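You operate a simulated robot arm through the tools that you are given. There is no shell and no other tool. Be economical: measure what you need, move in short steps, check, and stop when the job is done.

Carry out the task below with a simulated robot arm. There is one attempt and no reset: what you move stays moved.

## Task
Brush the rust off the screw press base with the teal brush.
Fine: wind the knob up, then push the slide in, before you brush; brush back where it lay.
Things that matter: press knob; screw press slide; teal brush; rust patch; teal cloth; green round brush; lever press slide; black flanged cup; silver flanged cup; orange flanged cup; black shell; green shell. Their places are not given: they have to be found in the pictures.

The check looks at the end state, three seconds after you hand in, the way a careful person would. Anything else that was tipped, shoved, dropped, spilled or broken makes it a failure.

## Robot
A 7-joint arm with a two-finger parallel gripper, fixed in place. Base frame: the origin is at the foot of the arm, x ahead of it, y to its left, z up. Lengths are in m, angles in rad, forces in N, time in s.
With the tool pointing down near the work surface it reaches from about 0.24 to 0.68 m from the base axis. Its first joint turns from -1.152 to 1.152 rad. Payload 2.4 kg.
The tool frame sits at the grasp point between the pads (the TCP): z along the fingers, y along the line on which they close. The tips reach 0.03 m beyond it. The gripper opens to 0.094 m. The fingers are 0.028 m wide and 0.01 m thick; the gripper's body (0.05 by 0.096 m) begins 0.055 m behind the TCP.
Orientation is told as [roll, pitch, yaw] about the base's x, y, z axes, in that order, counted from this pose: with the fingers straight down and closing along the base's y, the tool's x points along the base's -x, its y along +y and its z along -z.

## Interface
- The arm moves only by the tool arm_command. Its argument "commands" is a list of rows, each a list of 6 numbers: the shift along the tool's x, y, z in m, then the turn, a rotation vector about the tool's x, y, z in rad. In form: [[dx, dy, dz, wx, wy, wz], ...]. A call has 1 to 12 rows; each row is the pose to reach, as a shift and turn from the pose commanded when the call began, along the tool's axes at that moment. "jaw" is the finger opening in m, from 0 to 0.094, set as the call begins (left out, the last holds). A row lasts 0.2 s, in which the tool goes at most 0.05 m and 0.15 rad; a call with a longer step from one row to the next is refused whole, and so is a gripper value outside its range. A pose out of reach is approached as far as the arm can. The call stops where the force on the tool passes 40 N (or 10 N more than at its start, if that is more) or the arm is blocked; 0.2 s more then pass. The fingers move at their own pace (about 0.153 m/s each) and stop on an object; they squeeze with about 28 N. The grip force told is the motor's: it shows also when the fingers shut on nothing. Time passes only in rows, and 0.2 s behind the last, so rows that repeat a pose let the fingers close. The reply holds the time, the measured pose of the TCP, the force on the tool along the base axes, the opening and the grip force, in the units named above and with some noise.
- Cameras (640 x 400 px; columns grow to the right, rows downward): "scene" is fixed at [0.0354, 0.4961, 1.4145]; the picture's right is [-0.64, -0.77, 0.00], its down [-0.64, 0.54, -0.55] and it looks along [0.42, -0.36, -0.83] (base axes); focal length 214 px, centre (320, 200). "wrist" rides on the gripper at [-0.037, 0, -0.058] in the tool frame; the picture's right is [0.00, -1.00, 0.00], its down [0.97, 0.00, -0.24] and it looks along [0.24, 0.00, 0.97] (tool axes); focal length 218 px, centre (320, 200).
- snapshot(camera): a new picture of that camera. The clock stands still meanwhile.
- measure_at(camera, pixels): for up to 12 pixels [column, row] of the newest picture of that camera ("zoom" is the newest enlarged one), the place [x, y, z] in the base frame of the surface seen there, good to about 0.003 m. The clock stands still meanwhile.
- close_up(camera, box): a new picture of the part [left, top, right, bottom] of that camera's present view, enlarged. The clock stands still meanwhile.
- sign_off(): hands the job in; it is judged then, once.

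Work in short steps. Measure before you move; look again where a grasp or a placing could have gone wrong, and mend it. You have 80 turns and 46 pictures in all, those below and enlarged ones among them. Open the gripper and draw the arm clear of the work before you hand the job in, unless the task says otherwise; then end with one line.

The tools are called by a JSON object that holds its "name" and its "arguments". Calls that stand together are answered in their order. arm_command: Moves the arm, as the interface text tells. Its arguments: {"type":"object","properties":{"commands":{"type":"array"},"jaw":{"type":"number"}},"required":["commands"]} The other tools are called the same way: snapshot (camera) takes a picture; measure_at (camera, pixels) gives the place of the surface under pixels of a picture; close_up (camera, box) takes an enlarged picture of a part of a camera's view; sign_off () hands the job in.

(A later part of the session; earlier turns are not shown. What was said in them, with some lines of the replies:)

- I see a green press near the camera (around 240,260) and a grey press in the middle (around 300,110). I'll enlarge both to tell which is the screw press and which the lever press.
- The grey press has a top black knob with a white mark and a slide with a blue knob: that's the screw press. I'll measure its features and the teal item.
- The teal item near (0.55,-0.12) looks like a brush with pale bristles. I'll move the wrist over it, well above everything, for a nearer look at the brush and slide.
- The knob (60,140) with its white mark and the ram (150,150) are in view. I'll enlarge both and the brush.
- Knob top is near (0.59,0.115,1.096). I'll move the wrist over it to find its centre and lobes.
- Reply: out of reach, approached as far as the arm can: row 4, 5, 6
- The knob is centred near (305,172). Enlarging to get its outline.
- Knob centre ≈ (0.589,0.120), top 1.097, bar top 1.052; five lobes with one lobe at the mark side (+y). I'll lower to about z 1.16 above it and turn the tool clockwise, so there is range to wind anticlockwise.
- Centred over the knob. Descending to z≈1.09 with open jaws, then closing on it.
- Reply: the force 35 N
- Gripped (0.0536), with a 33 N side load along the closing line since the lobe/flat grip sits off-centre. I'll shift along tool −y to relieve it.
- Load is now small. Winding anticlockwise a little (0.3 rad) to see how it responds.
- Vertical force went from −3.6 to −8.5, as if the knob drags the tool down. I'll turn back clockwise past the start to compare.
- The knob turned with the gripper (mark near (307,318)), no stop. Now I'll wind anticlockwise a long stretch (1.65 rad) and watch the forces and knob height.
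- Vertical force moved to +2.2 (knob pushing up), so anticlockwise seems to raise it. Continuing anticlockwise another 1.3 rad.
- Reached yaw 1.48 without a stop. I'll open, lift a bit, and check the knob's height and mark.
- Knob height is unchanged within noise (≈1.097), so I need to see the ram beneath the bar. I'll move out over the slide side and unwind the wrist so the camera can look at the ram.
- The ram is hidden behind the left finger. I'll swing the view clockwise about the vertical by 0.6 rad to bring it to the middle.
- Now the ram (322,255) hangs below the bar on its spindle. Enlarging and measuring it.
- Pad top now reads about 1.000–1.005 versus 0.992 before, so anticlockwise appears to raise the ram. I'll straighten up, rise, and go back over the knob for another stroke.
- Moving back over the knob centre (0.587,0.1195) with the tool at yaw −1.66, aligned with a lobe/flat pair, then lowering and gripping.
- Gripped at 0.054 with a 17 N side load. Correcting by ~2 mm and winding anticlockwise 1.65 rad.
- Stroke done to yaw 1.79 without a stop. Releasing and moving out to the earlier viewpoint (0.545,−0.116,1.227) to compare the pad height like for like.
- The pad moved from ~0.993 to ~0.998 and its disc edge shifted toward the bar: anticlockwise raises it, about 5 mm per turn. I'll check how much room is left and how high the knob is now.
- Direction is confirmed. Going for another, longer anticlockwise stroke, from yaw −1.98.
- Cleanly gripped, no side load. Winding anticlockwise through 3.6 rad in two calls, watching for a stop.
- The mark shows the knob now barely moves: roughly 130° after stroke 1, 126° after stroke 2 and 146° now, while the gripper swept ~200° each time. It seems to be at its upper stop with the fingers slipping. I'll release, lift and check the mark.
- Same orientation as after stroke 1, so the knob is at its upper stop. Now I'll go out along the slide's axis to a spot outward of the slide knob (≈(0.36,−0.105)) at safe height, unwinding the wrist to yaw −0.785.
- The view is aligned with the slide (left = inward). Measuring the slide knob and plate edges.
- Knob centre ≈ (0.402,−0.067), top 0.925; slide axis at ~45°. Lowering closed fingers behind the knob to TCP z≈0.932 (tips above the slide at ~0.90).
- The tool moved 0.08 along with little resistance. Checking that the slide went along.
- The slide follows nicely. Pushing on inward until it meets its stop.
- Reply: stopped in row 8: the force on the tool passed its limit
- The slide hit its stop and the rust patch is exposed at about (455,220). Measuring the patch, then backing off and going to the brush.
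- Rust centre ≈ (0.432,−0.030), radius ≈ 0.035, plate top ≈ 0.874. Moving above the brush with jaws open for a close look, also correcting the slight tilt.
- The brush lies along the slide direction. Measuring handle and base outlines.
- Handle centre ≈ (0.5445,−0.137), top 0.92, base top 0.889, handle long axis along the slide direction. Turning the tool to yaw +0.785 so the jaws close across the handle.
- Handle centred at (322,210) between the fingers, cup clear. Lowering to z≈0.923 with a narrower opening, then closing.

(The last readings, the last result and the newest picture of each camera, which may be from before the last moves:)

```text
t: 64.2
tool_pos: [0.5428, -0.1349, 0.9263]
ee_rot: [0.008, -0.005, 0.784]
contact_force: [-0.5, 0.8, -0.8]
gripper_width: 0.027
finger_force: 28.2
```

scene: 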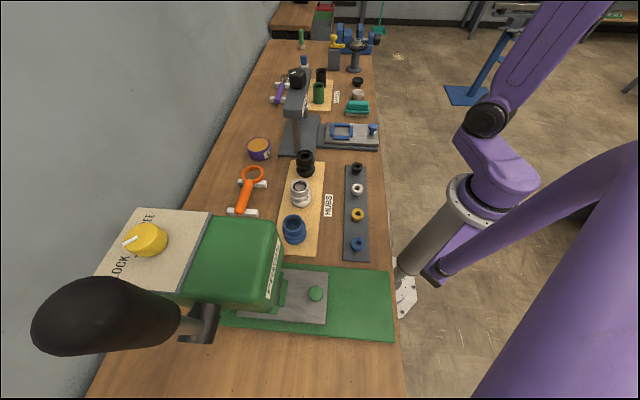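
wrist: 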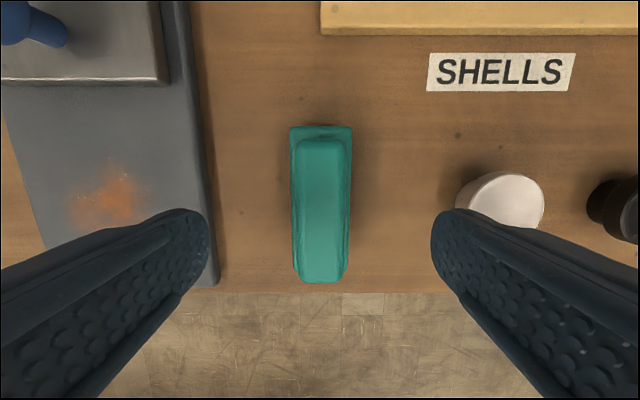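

Brush gripped (0.027). Lifting 0.05 and moving across to above the rust patch.

{"name": "arm_command", "arguments": {"commands": [[0, 0, -0.025, 0, 0, 0], [0, 0, -0.05, 0, 0, 0], [0.001, 0.035, -0.05, 0, 0, 0], [0.002, 0.07, -0.05, 0, 0, 0], [0.003, 0.105, -0.05, 0, 0, 0], [0.0046, 0.13, -0.05, 0, 0, 0], [0.0046, 0.13, -0.05, 0, 0, 0]]}}

{"name": "snapshot", "arguments": {"camera": "wrist"}}

{"name": "close_up", "arguments": {"camera": "scene", "box": [270, 50, 410, 170]}}

```text
t: 65.8
tool_pos: [0.4491, -0.0478, 0.9758]
ee_rot: [0.005, -0.004, 0.784]
contact_force: [0.2, 0.7, -0.4]
gripper_width: 0.0102
finger_force: 0.1
```

```text
19 pictures are left
```

wrist: 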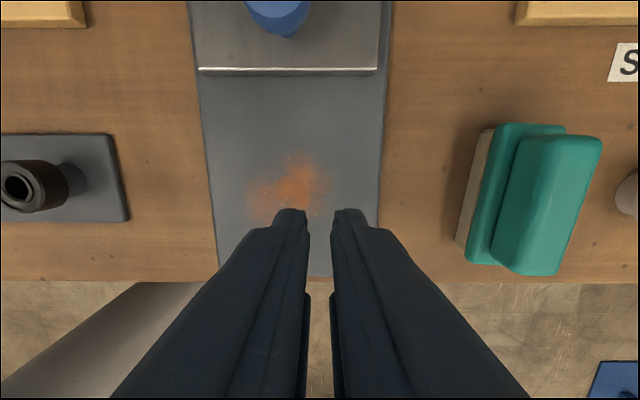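

```text
3.33 times, centred on (340, 110) of scene
```

zoom: 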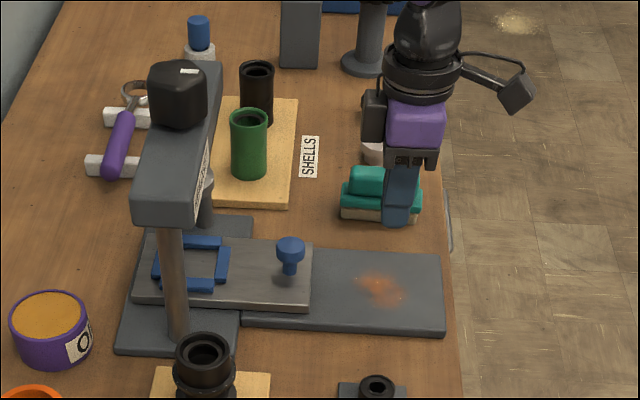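

The grip slipped: width is 0.010 and the brush stayed behind at (530,195). I'll measure where it is now.

{"name": "close_up", "arguments": {"camera": "wrist", "box": [440, 100, 640, 300]}}

{"name": "measure_at", "arguments": {"camera": "zoom", "pixels": [[360, 200], [310, 150], [345, 325], [225, 90], [150, 320], [250, 110], [175, 340], [80, 290], [140, 100], [290, 240], [450, 240], [60, 300]]}}

```text
2.00 times, centred on (540, 200) of wrist
```

zoom: 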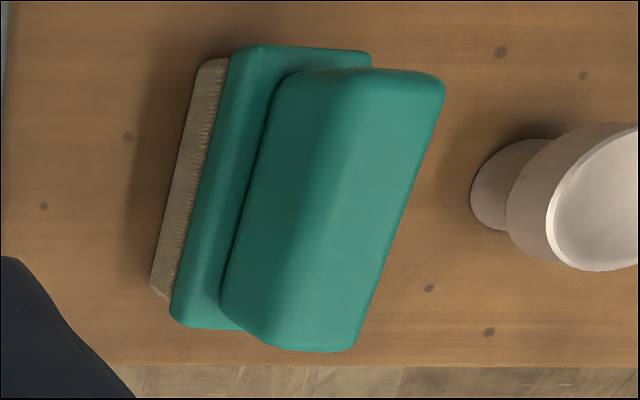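

```text
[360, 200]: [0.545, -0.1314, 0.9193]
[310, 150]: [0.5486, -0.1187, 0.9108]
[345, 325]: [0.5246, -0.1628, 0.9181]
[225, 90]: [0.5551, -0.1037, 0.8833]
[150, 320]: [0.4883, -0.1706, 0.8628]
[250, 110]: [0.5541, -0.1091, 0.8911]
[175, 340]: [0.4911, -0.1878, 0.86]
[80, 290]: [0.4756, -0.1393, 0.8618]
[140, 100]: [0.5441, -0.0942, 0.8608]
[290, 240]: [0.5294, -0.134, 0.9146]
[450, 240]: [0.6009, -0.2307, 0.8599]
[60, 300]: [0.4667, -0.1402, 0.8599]
```

The brush looks in place; its handle is bevelled, so my grip was too high. Going back above it with open jaws and checking alignment.

{"name": "arm_command", "arguments": {"commands": [[-0.001, -0.035, -0.01, 0, 0, 0], [-0.002, -0.07, -0.01, 0, 0, 0], [-0.003, -0.105, -0.01, 0, 0, 0], [-0.0046, -0.13, -0.01, 0, 0, 0], [-0.0046, -0.13, -0.01, 0, 0, 0]], "jaw": 0.08}}

{"name": "close_up", "arguments": {"camera": "wrist", "box": [220, 80, 420, 300]}}

{"name": "measure_at", "arguments": {"camera": "zoom", "pixels": [[325, 220], [285, 220], [365, 220], [300, 130], [345, 130], [300, 320], [350, 320], [250, 220], [385, 220], [325, 360], [325, 110], [325, 100]]}}

```text
t: 67.0
tool_pos: [0.5449, -0.1368, 0.9859]
ee_rot: [0.008, -0.003, 0.787]
contact_force: [0.6, -0.7, -0.2]
gripper_width: 0.0802
finger_force: 0.0
```

```text
1.82 times, centred on (320, 190) of wrist
```

zoom: 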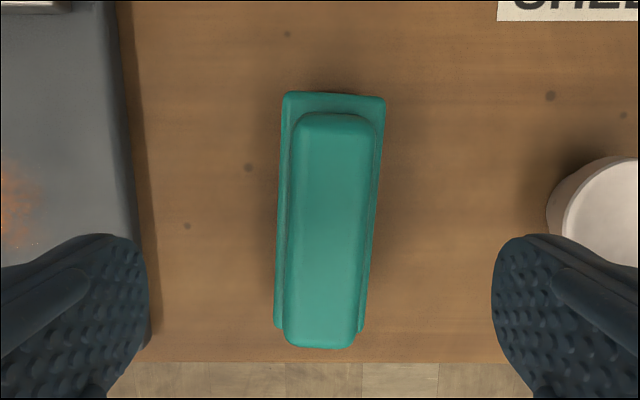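

```text
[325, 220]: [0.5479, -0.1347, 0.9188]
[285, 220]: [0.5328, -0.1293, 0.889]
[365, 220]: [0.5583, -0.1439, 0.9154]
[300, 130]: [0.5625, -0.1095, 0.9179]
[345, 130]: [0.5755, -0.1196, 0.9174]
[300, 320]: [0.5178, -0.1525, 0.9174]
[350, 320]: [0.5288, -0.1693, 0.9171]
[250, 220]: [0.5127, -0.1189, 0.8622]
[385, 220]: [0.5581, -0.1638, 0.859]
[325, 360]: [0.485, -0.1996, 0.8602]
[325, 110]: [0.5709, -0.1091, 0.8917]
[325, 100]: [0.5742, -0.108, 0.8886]
```

The brush turned by about 4° clockwise in the failed grasp; centre now ≈ (0.546,−0.138). I'll match that angle, go down lower (TCP ≈ 0.919), and close slowly.

{"name": "arm_command", "arguments": {"commands": [[0, -0.0018, 0.03, 0, 0, 0.07], [0, -0.0018, 0.055, 0, 0, 0.07], [0, -0.0018, 0.066, 0, 0, 0.07], [0, -0.0018, 0.066, 0, 0, 0.07]], "jaw": 0.06}}

{"name": "arm_command", "arguments": {"commands": [[0, 0, 0, 0, 0, 0], [0, 0, 0, 0, 0, 0], [0, 0, 0, 0, 0, 0], [0, 0, 0, 0, 0, 0]], "jaw": 0.0}}

{"name": "arm_command", "arguments": {"commands": [[0, 0, -0.01, 0, 0, 0], [0, 0, -0.02, 0, 0, 0], [0, 0, -0.02, 0, 0, 0]]}}

{"name": "snapshot", "arguments": {"camera": "wrist"}}

```text
t: 68.0
tool_pos: [0.5435, -0.1372, 0.9193]
ee_rot: [0.006, -0.002, 0.716]
contact_force: [-0.1, 0.0, -0.1]
gripper_width: 0.0602
finger_force: 0.0
```

```text
t: 69.0
tool_pos: [0.544, -0.1376, 0.9195]
ee_rot: [0.008, -0.002, 0.717]
contact_force: [0.2, -0.6, 0.4]
gripper_width: 0.0392
finger_force: 28.1
```

```text
t: 69.8
tool_pos: [0.5447, -0.1387, 0.9394]
ee_rot: [0.007, -0.003, 0.716]
contact_force: [0.3, 0.0, -0.6]
gripper_width: 0.0391
finger_force: 27.7
```

```text
15 pictures are left
```

wrist: 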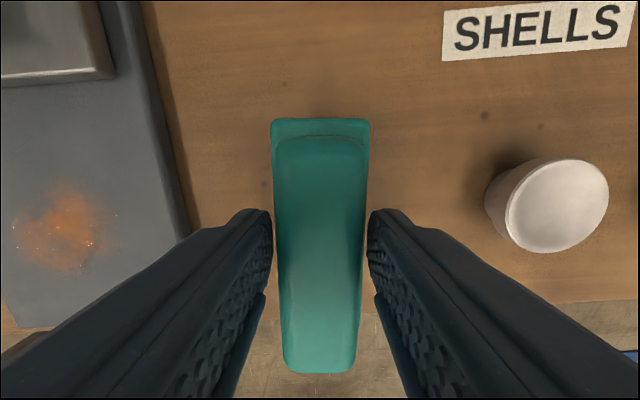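

Now the brush is lifted (width 0.039). Raising and carrying it to above the near edge of the rust (0.457,−0.055), turned back to yaw 0.785.

{"name": "arm_command", "arguments": {"commands": [[0, 0, -0.03, 0, 0, -0.03], [0.003, 0.03, -0.03, 0, 0, -0.07], [0.006, 0.06, -0.03, 0, 0, -0.07], [0.009, 0.09, -0.03, 0, 0, -0.07], [0.0112, 0.1206, -0.03, 0, 0, -0.07], [0.0112, 0.1206, -0.03, 0, 0, -0.07]]}}

{"name": "close_up", "arguments": {"camera": "scene", "box": [300, 70, 410, 170]}}

```text
t: 71.2
tool_pos: [0.4589, -0.0523, 0.9703]
ee_rot: [0.009, -0.002, 0.784]
contact_force: [0.2, 0.7, 0.0]
gripper_width: 0.039
finger_force: 28.3
```

```text
4.00 times, centred on (355, 120) of scene
```

zoom: 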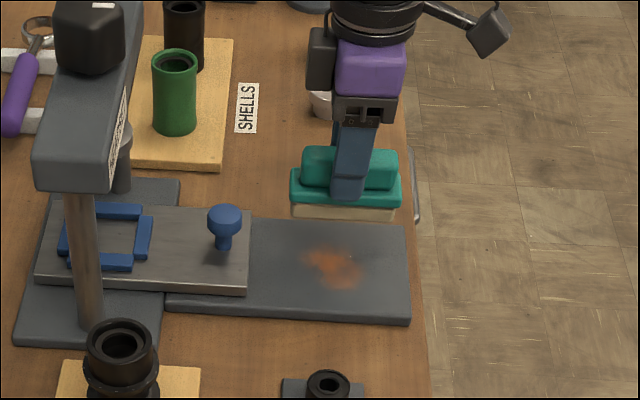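

Brush held level above the plate. Lowering onto the plate at the patch's edge (TCP ≈ 0.931).

{"name": "arm_command", "arguments": {"commands": [[0, 0, 0.02, 0, 0, 0], [0, 0, 0.034, 0, 0, 0], [0, 0, 0.037, 0, 0, 0], [0, 0, 0.039, 0, 0, 0], [0, 0, 0.039, 0, 0, 0]]}}

```text
t: 72.4
tool_pos: [0.4567, -0.0532, 0.9309]
ee_rot: [0.005, -0.005, 0.786]
contact_force: [-4.5, 2.7, 26.4]
gripper_width: 0.0392
finger_force: 27.6
```

Contact with 26 N; easing up ~1.5 mm and stroking across the patch and back.

{"name": "arm_command", "arguments": {"commands": [[0, 0, -0.0015, 0, 0, 0], [0, 0.015, -0.0015, 0, 0, 0], [0, 0.03, -0.0015, 0, 0, 0], [0, 0.045, -0.0015, 0, 0, 0], [0, 0.06, -0.0015, 0, 0, 0], [0, 0.075, -0.0015, 0, 0, 0], [0, 0.06, -0.0015, 0, 0, 0], [0, 0.045, -0.0015, 0, 0, 0], [0, 0.03, -0.0015, 0, 0, 0], [0, 0.015, -0.0015, 0, 0, 0], [0, 0, -0.0015, 0, 0, 0]]}}

{"name": "close_up", "arguments": {"camera": "wrist", "box": [120, 60, 440, 340]}}

```text
t: 74.8
tool_pos: [0.4564, -0.0545, 0.9318]
ee_rot: [0.007, -0.004, 0.786]
contact_force: [0.9, 0.1, 0.4]
gripper_width: 0.0393
finger_force: 28.0
```

```text
1.43 times, centred on (280, 200) of wrist
```

zoom: 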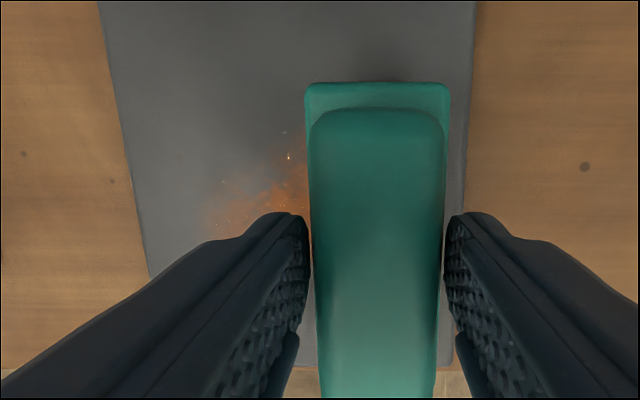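

The rust has faded some, but the contact is now light (0.4 N). Pressing down 1 mm more and repeating strokes.

{"name": "arm_command", "arguments": {"commands": [[0, 0, 0.001, 0, 0, 0], [0, 0.018, 0.001, 0, 0, 0], [0, 0.036, 0.001, 0, 0, 0], [0, 0.054, 0.001, 0, 0, 0], [0, 0.072, 0.001, 0, 0, 0], [0, 0.072, 0.001, 0, 0, 0], [0, 0.054, 0.001, 0, 0, 0], [0, 0.036, 0.001, 0, 0, 0], [0, 0.018, 0.001, 0, 0, 0], [0, 0, 0.001, 0, 0, 0]]}}

{"name": "arm_command", "arguments": {"commands": [[0.008, 0, 0, 0, 0, 0], [0.008, 0.018, 0, 0, 0, 0], [0.008, 0.036, 0, 0, 0, 0], [0.008, 0.054, 0, 0, 0, 0], [0.008, 0.075, 0, 0, 0, 0], [-0.008, 0.075, 0, 0, 0, 0], [-0.008, 0.054, 0, 0, 0, 0], [-0.008, 0.036, 0, 0, 0, 0], [-0.008, 0.018, 0, 0, 0, 0], [-0.008, 0, 0, 0, 0, 0], [0, 0, 0, 0, 0, 0]]}}

{"name": "close_up", "arguments": {"camera": "wrist", "box": [120, 60, 440, 340]}}

```text
t: 77.0
tool_pos: [0.4565, -0.0545, 0.9304]
ee_rot: [0.007, -0.003, 0.787]
contact_force: [0.4, -1.3, -0.4]
gripper_width: 0.0389
finger_force: 27.7
```

```text
t: 79.4
tool_pos: [0.4581, -0.054, 0.9316]
ee_rot: [0.006, -0.003, 0.786]
contact_force: [0.5, 0.2, -0.2]
gripper_width: 0.0393
finger_force: 28.4
```

```text
1.43 times, centred on (280, 200) of wrist
```

zoom: 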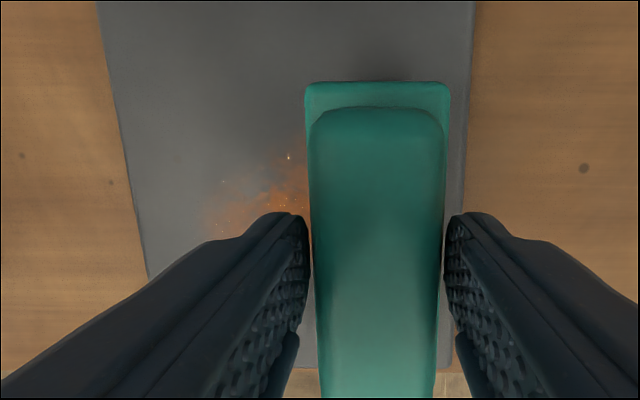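

No pressing force – the brush sat up a bit in the grip. Lowering in small steps until there's about 10 N.

{"name": "arm_command", "arguments": {"commands": [[0, 0, 0.0015, 0, 0, 0], [0, 0, 0.0015, 0, 0, 0]]}}

{"name": "arm_command", "arguments": {"commands": [[0, 0, 0.001, 0, 0, 0], [0, 0, 0.001, 0, 0, 0]]}}

```text
t: 80.0
tool_pos: [0.457, -0.055, 0.932]
ee_rot: [0.005, -0.004, 0.785]
contact_force: [-4.6, 1.0, 24.7]
gripper_width: 0.0395
finger_force: 28.3
```

```text
t: 80.6
tool_pos: [0.4577, -0.0543, 0.9293]
ee_rot: [0.005, -0.005, 0.784]
contact_force: [-1.3, -0.8, 26.2]
gripper_width: 0.0387
finger_force: 28.1
```

Firm contact at ~26 N, below the limit. Stroking now at this height.

{"name": "arm_command", "arguments": {"commands": [[0, 0.012, -0.0003, 0, 0, 0], [0, 0.024, -0.0003, 0, 0, 0], [0, 0.036, -0.0003, 0, 0, 0], [0, 0.048, -0.0003, 0, 0, 0], [0, 0.06, -0.0003, 0, 0, 0], [0, 0.072, -0.0003, 0, 0, 0], [0, 0.06, -0.0003, 0, 0, 0], [0, 0.048, -0.0003, 0, 0, 0], [0, 0.036, -0.0003, 0, 0, 0], [0, 0.024, -0.0003, 0, 0, 0], [0, 0.012, -0.0003, 0, 0, 0], [0, 0, -0.0003, 0, 0, 0]]}}

{"name": "close_up", "arguments": {"camera": "wrist", "box": [120, 60, 440, 340]}}

```text
t: 83.2
tool_pos: [0.4561, -0.0539, 0.9294]
ee_rot: [0.006, -0.003, 0.785]
contact_force: [-4.0, 5.5, 15.4]
gripper_width: 0.0392
finger_force: 28.0
```

```text
1.43 times, centred on (280, 200) of wrist
```

zoom: 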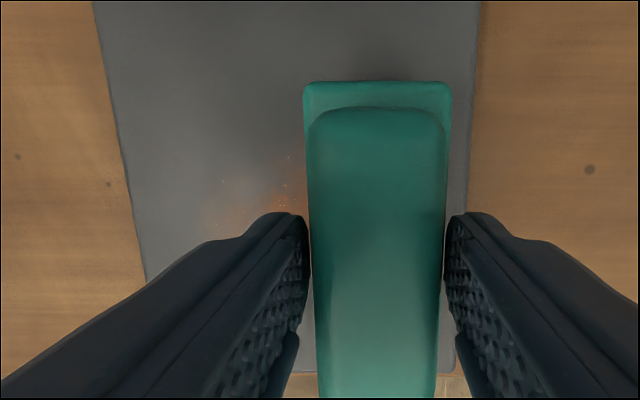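

The rust is fading well with 15 N contact. Repeating full strokes, with small sideways offsets.

{"name": "arm_command", "arguments": {"commands": [[0, 0.014, 0, 0, 0, 0], [0, 0.028, 0, 0, 0, 0], [0, 0.042, 0, 0, 0, 0], [0, 0.056, 0, 0, 0, 0], [0, 0.07, 0, 0, 0, 0], [0, 0.08, 0, 0, 0, 0], [0, 0.066, 0, 0, 0, 0], [0, 0.052, 0, 0, 0, 0], [0, 0.038, 0, 0, 0, 0], [0, 0.024, 0, 0, 0, 0], [0, 0.01, 0, 0, 0, 0], [0, 0, 0, 0, 0, 0]]}}

{"name": "arm_command", "arguments": {"commands": [[0.006, 0.014, 0, 0, 0, 0], [0.006, 0.028, 0, 0, 0, 0], [0.006, 0.042, 0, 0, 0, 0], [0.006, 0.056, 0, 0, 0, 0], [0.006, 0.07, 0, 0, 0, 0], [0.0, 0.08, 0, 0, 0, 0], [-0.006, 0.066, 0, 0, 0, 0], [-0.006, 0.052, 0, 0, 0, 0], [-0.006, 0.038, 0, 0, 0, 0], [-0.006, 0.024, 0, 0, 0, 0], [-0.003, 0.01, 0, 0, 0, 0], [0, 0, 0, 0, 0, 0]]}}

{"name": "arm_command", "arguments": {"commands": [[0, 0.014, 0, 0, 0, 0], [0, 0.028, 0, 0, 0, 0], [0, 0.042, 0, 0, 0, 0], [0, 0.056, 0, 0, 0, 0], [0, 0.07, 0, 0, 0, 0], [0, 0.08, 0, 0, 0, 0], [0, 0.066, 0, 0, 0, 0], [0, 0.052, 0, 0, 0, 0], [0, 0.038, 0, 0, 0, 0], [0, 0.024, 0, 0, 0, 0], [0, 0.01, 0, 0, 0, 0], [0, 0, 0, 0, 0, 0]]}}

{"name": "close_up", "arguments": {"camera": "wrist", "box": [120, 60, 440, 340]}}

```text
t: 85.8
tool_pos: [0.4562, -0.0519, 0.9283]
ee_rot: [0.005, -0.003, 0.786]
contact_force: [-3.7, 5.8, 18.5]
gripper_width: 0.0391
finger_force: 28.4
```

```text
t: 88.4
tool_pos: [0.4572, -0.0536, 0.9281]
ee_rot: [0.008, -0.005, 0.784]
contact_force: [-0.7, 2.2, 4.5]
gripper_width: 0.039
finger_force: 28.8
```

```text
t: 91.0
tool_pos: [0.4563, -0.0539, 0.9286]
ee_rot: [0.007, -0.004, 0.783]
contact_force: [0.8, -0.4, -1.2]
gripper_width: 0.0393
finger_force: 28.1
```

```text
1.43 times, centred on (280, 200) of wrist
```

zoom: 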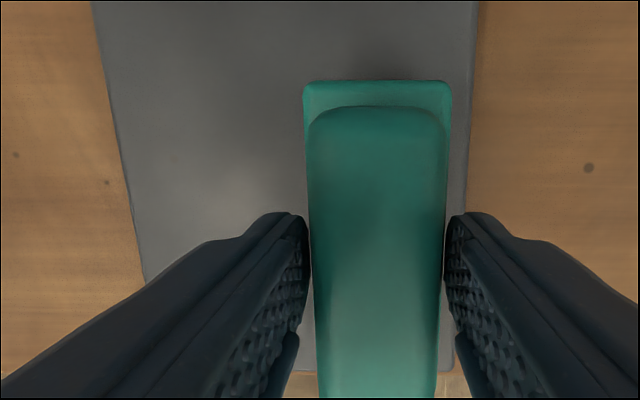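

The patch area looks clean. Lifting and carrying the brush back above where it lay, then checking the plate.

{"name": "arm_command", "arguments": {"commands": [[0, 0, -0.02, 0, 0, 0], [0, 0, -0.04, 0, 0, 0], [-0.001, -0.03, -0.04, 0, 0, 0], [-0.002, -0.06, -0.04, 0, 0, 0], [-0.0025, -0.09, -0.04, 0, 0, 0], [-0.0029, -0.1197, -0.04, 0, 0, 0], [-0.0029, -0.1197, -0.04, 0, 0, 0]]}}

{"name": "close_up", "arguments": {"camera": "scene", "box": [290, 70, 410, 170]}}

{"name": "measure_at", "arguments": {"camera": "zoom", "pixels": [[320, 260], [380, 270]]}}

```text
t: 92.6
tool_pos: [0.5425, -0.1358, 0.968]
ee_rot: [0.007, -0.004, 0.784]
contact_force: [-0.5, 0.6, -0.9]
gripper_width: 0.039
finger_force: 28.3
```

```text
4.00 times, centred on (350, 120) of scene
```

zoom: 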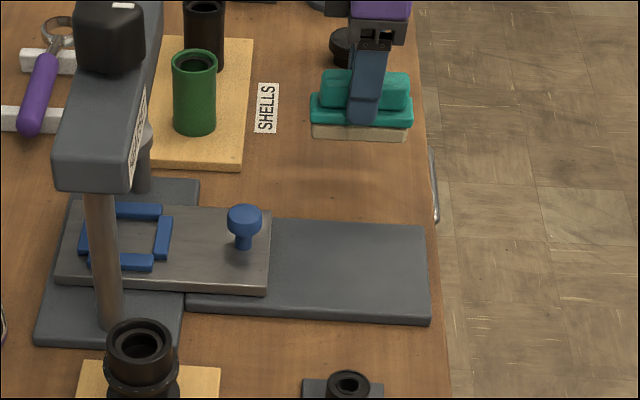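

```text
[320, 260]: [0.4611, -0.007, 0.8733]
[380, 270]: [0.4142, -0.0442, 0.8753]
```

Plate is clean. Lowering the brush to the bench gently.

{"name": "arm_command", "arguments": {"commands": [[0, 0, 0.03, 0, 0, 0], [0, 0, 0.045, 0, 0, 0], [0, 0, 0.05, 0, 0, 0], [0, 0, 0.05, 0, 0, 0]]}}

{"name": "arm_command", "arguments": {"commands": [[0, 0, 0.001, 0, 0, 0], [0, 0, 0.002, 0, 0, 0], [0, 0, 0.002, 0, 0, 0]]}}

```text
t: 93.6
tool_pos: [0.5425, -0.1355, 0.9176]
ee_rot: [0.007, -0.002, 0.785]
contact_force: [0.5, 0.3, -0.7]
gripper_width: 0.0391
finger_force: 28.2
```

```text
t: 94.4
tool_pos: [0.5432, -0.1365, 0.9155]
ee_rot: [0.007, -0.004, 0.785]
contact_force: [-0.5, 0.3, -0.5]
gripper_width: 0.039
finger_force: 28.2
```

Not touching yet; a further millimetre or two.

{"name": "arm_command", "arguments": {"commands": [[0, 0, 0.001, 0, 0, 0], [0, 0, 0.001, 0, 0, 0]]}}

{"name": "arm_command", "arguments": {"commands": [[0, 0, 0.001, 0, 0, 0], [0, 0, 0.001, 0, 0, 0]]}}

```text
t: 95.0
tool_pos: [0.5444, -0.1364, 0.9154]
ee_rot: [0.007, -0.005, 0.785]
contact_force: [-1.3, 1.0, 1.8]
gripper_width: 0.0391
finger_force: 27.7
```

```text
t: 95.6
tool_pos: [0.5435, -0.1374, 0.9144]
ee_rot: [0.005, -0.003, 0.784]
contact_force: [-4.3, 1.5, 18.8]
gripper_width: 0.0389
finger_force: 28.2
```

The brush rests on the bench (18.8 N). Opening and rising straight up.

{"name": "arm_command", "arguments": {"commands": [[0, 0, 0, 0, 0, 0], [0, 0, 0, 0, 0, 0], [0, 0, -0.03, 0, 0, 0], [0, 0, -0.07, 0, 0, 0], [0, 0, -0.11, 0, 0, 0], [0, 0, -0.15, 0, 0, 0], [0, 0, -0.19, 0, 0, 0], [0, 0, -0.22, 0, 0, 0], [0, 0, -0.22, 0, 0, 0]], "jaw": 0.07}}

{"name": "snapshot", "arguments": {"camera": "wrist"}}

{"name": "measure_at", "arguments": {"camera": "wrist", "pixels": [[320, 172], [320, 150], [320, 192], [180, 160], [150, 165]]}}

```text
t: 97.6
tool_pos: [0.5431, -0.1374, 1.134]
ee_rot: [0.006, -0.006, 0.787]
contact_force: [0.5, 0.3, 0.7]
gripper_width: 0.07
finger_force: 0.1
```

```text
8 pictures are left
```

wrist: 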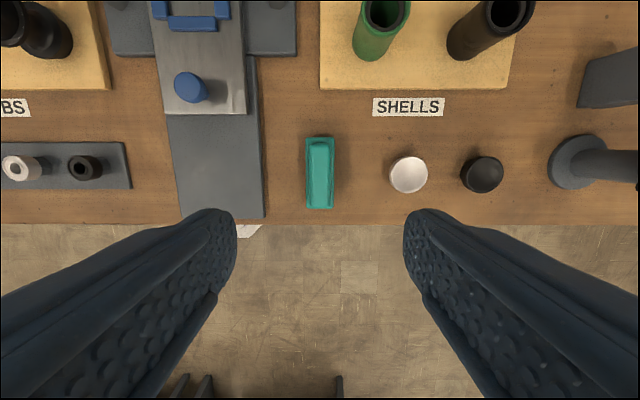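

```text
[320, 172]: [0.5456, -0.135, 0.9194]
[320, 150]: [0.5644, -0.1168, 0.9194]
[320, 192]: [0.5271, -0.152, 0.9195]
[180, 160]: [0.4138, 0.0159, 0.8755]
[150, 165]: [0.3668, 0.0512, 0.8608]
```

Brush is back at (0.545,−0.136), aligned, and the slide and cups are in place. Final scene check after drawing the arm back and up.

{"name": "arm_command", "arguments": {"commands": [[0.03, 0, -0.03, 0, 0, 0], [0.06, 0, -0.06, 0, 0, 0], [0.09, 0, -0.09, 0, 0, 0], [0.12, 0, -0.12, 0, 0, 0], [0.15, 0, -0.12, 0, 0, 0], [0.15, 0, -0.12, 0, 0, 0]], "jaw": 0.094}}

{"name": "snapshot", "arguments": {"camera": "scene"}}

{"name": "close_up", "arguments": {"camera": "scene", "box": [250, 50, 410, 170]}}

```text
t: 99.0
tool_pos: [0.4376, -0.2451, 1.2529]
ee_rot: [0.006, -0.003, 0.785]
contact_force: [0.5, 0.1, -0.9]
gripper_width: 0.094
finger_force: 0.1
```

```text
7 pictures are left
```

scene: 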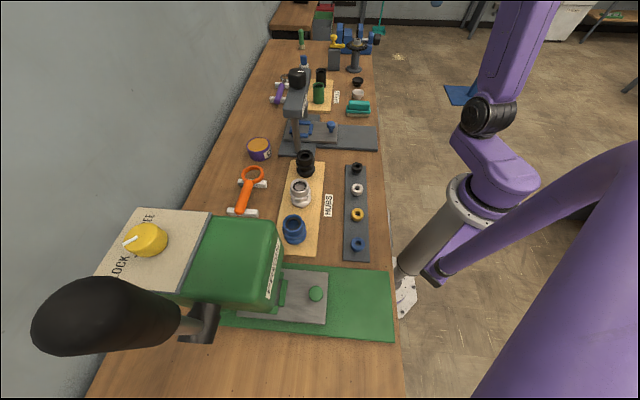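

```text
3.33 times, centred on (330, 110) of scene
```

zoom: 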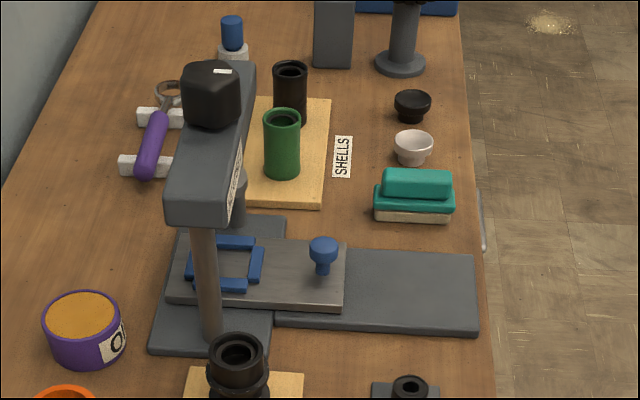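

The plate is clean, the slide is in, the brush is back where it lay, and nothing else looks moved. Handing in.

{"name": "sign_off", "arguments": {}}

```text
The job is handed in.
```

I wound the press knob up to its stop, pushed the slide in to its stop, brushed the rust off the screw press base, put the teal brush back within a few millimetres of where it lay, and handed the job in.
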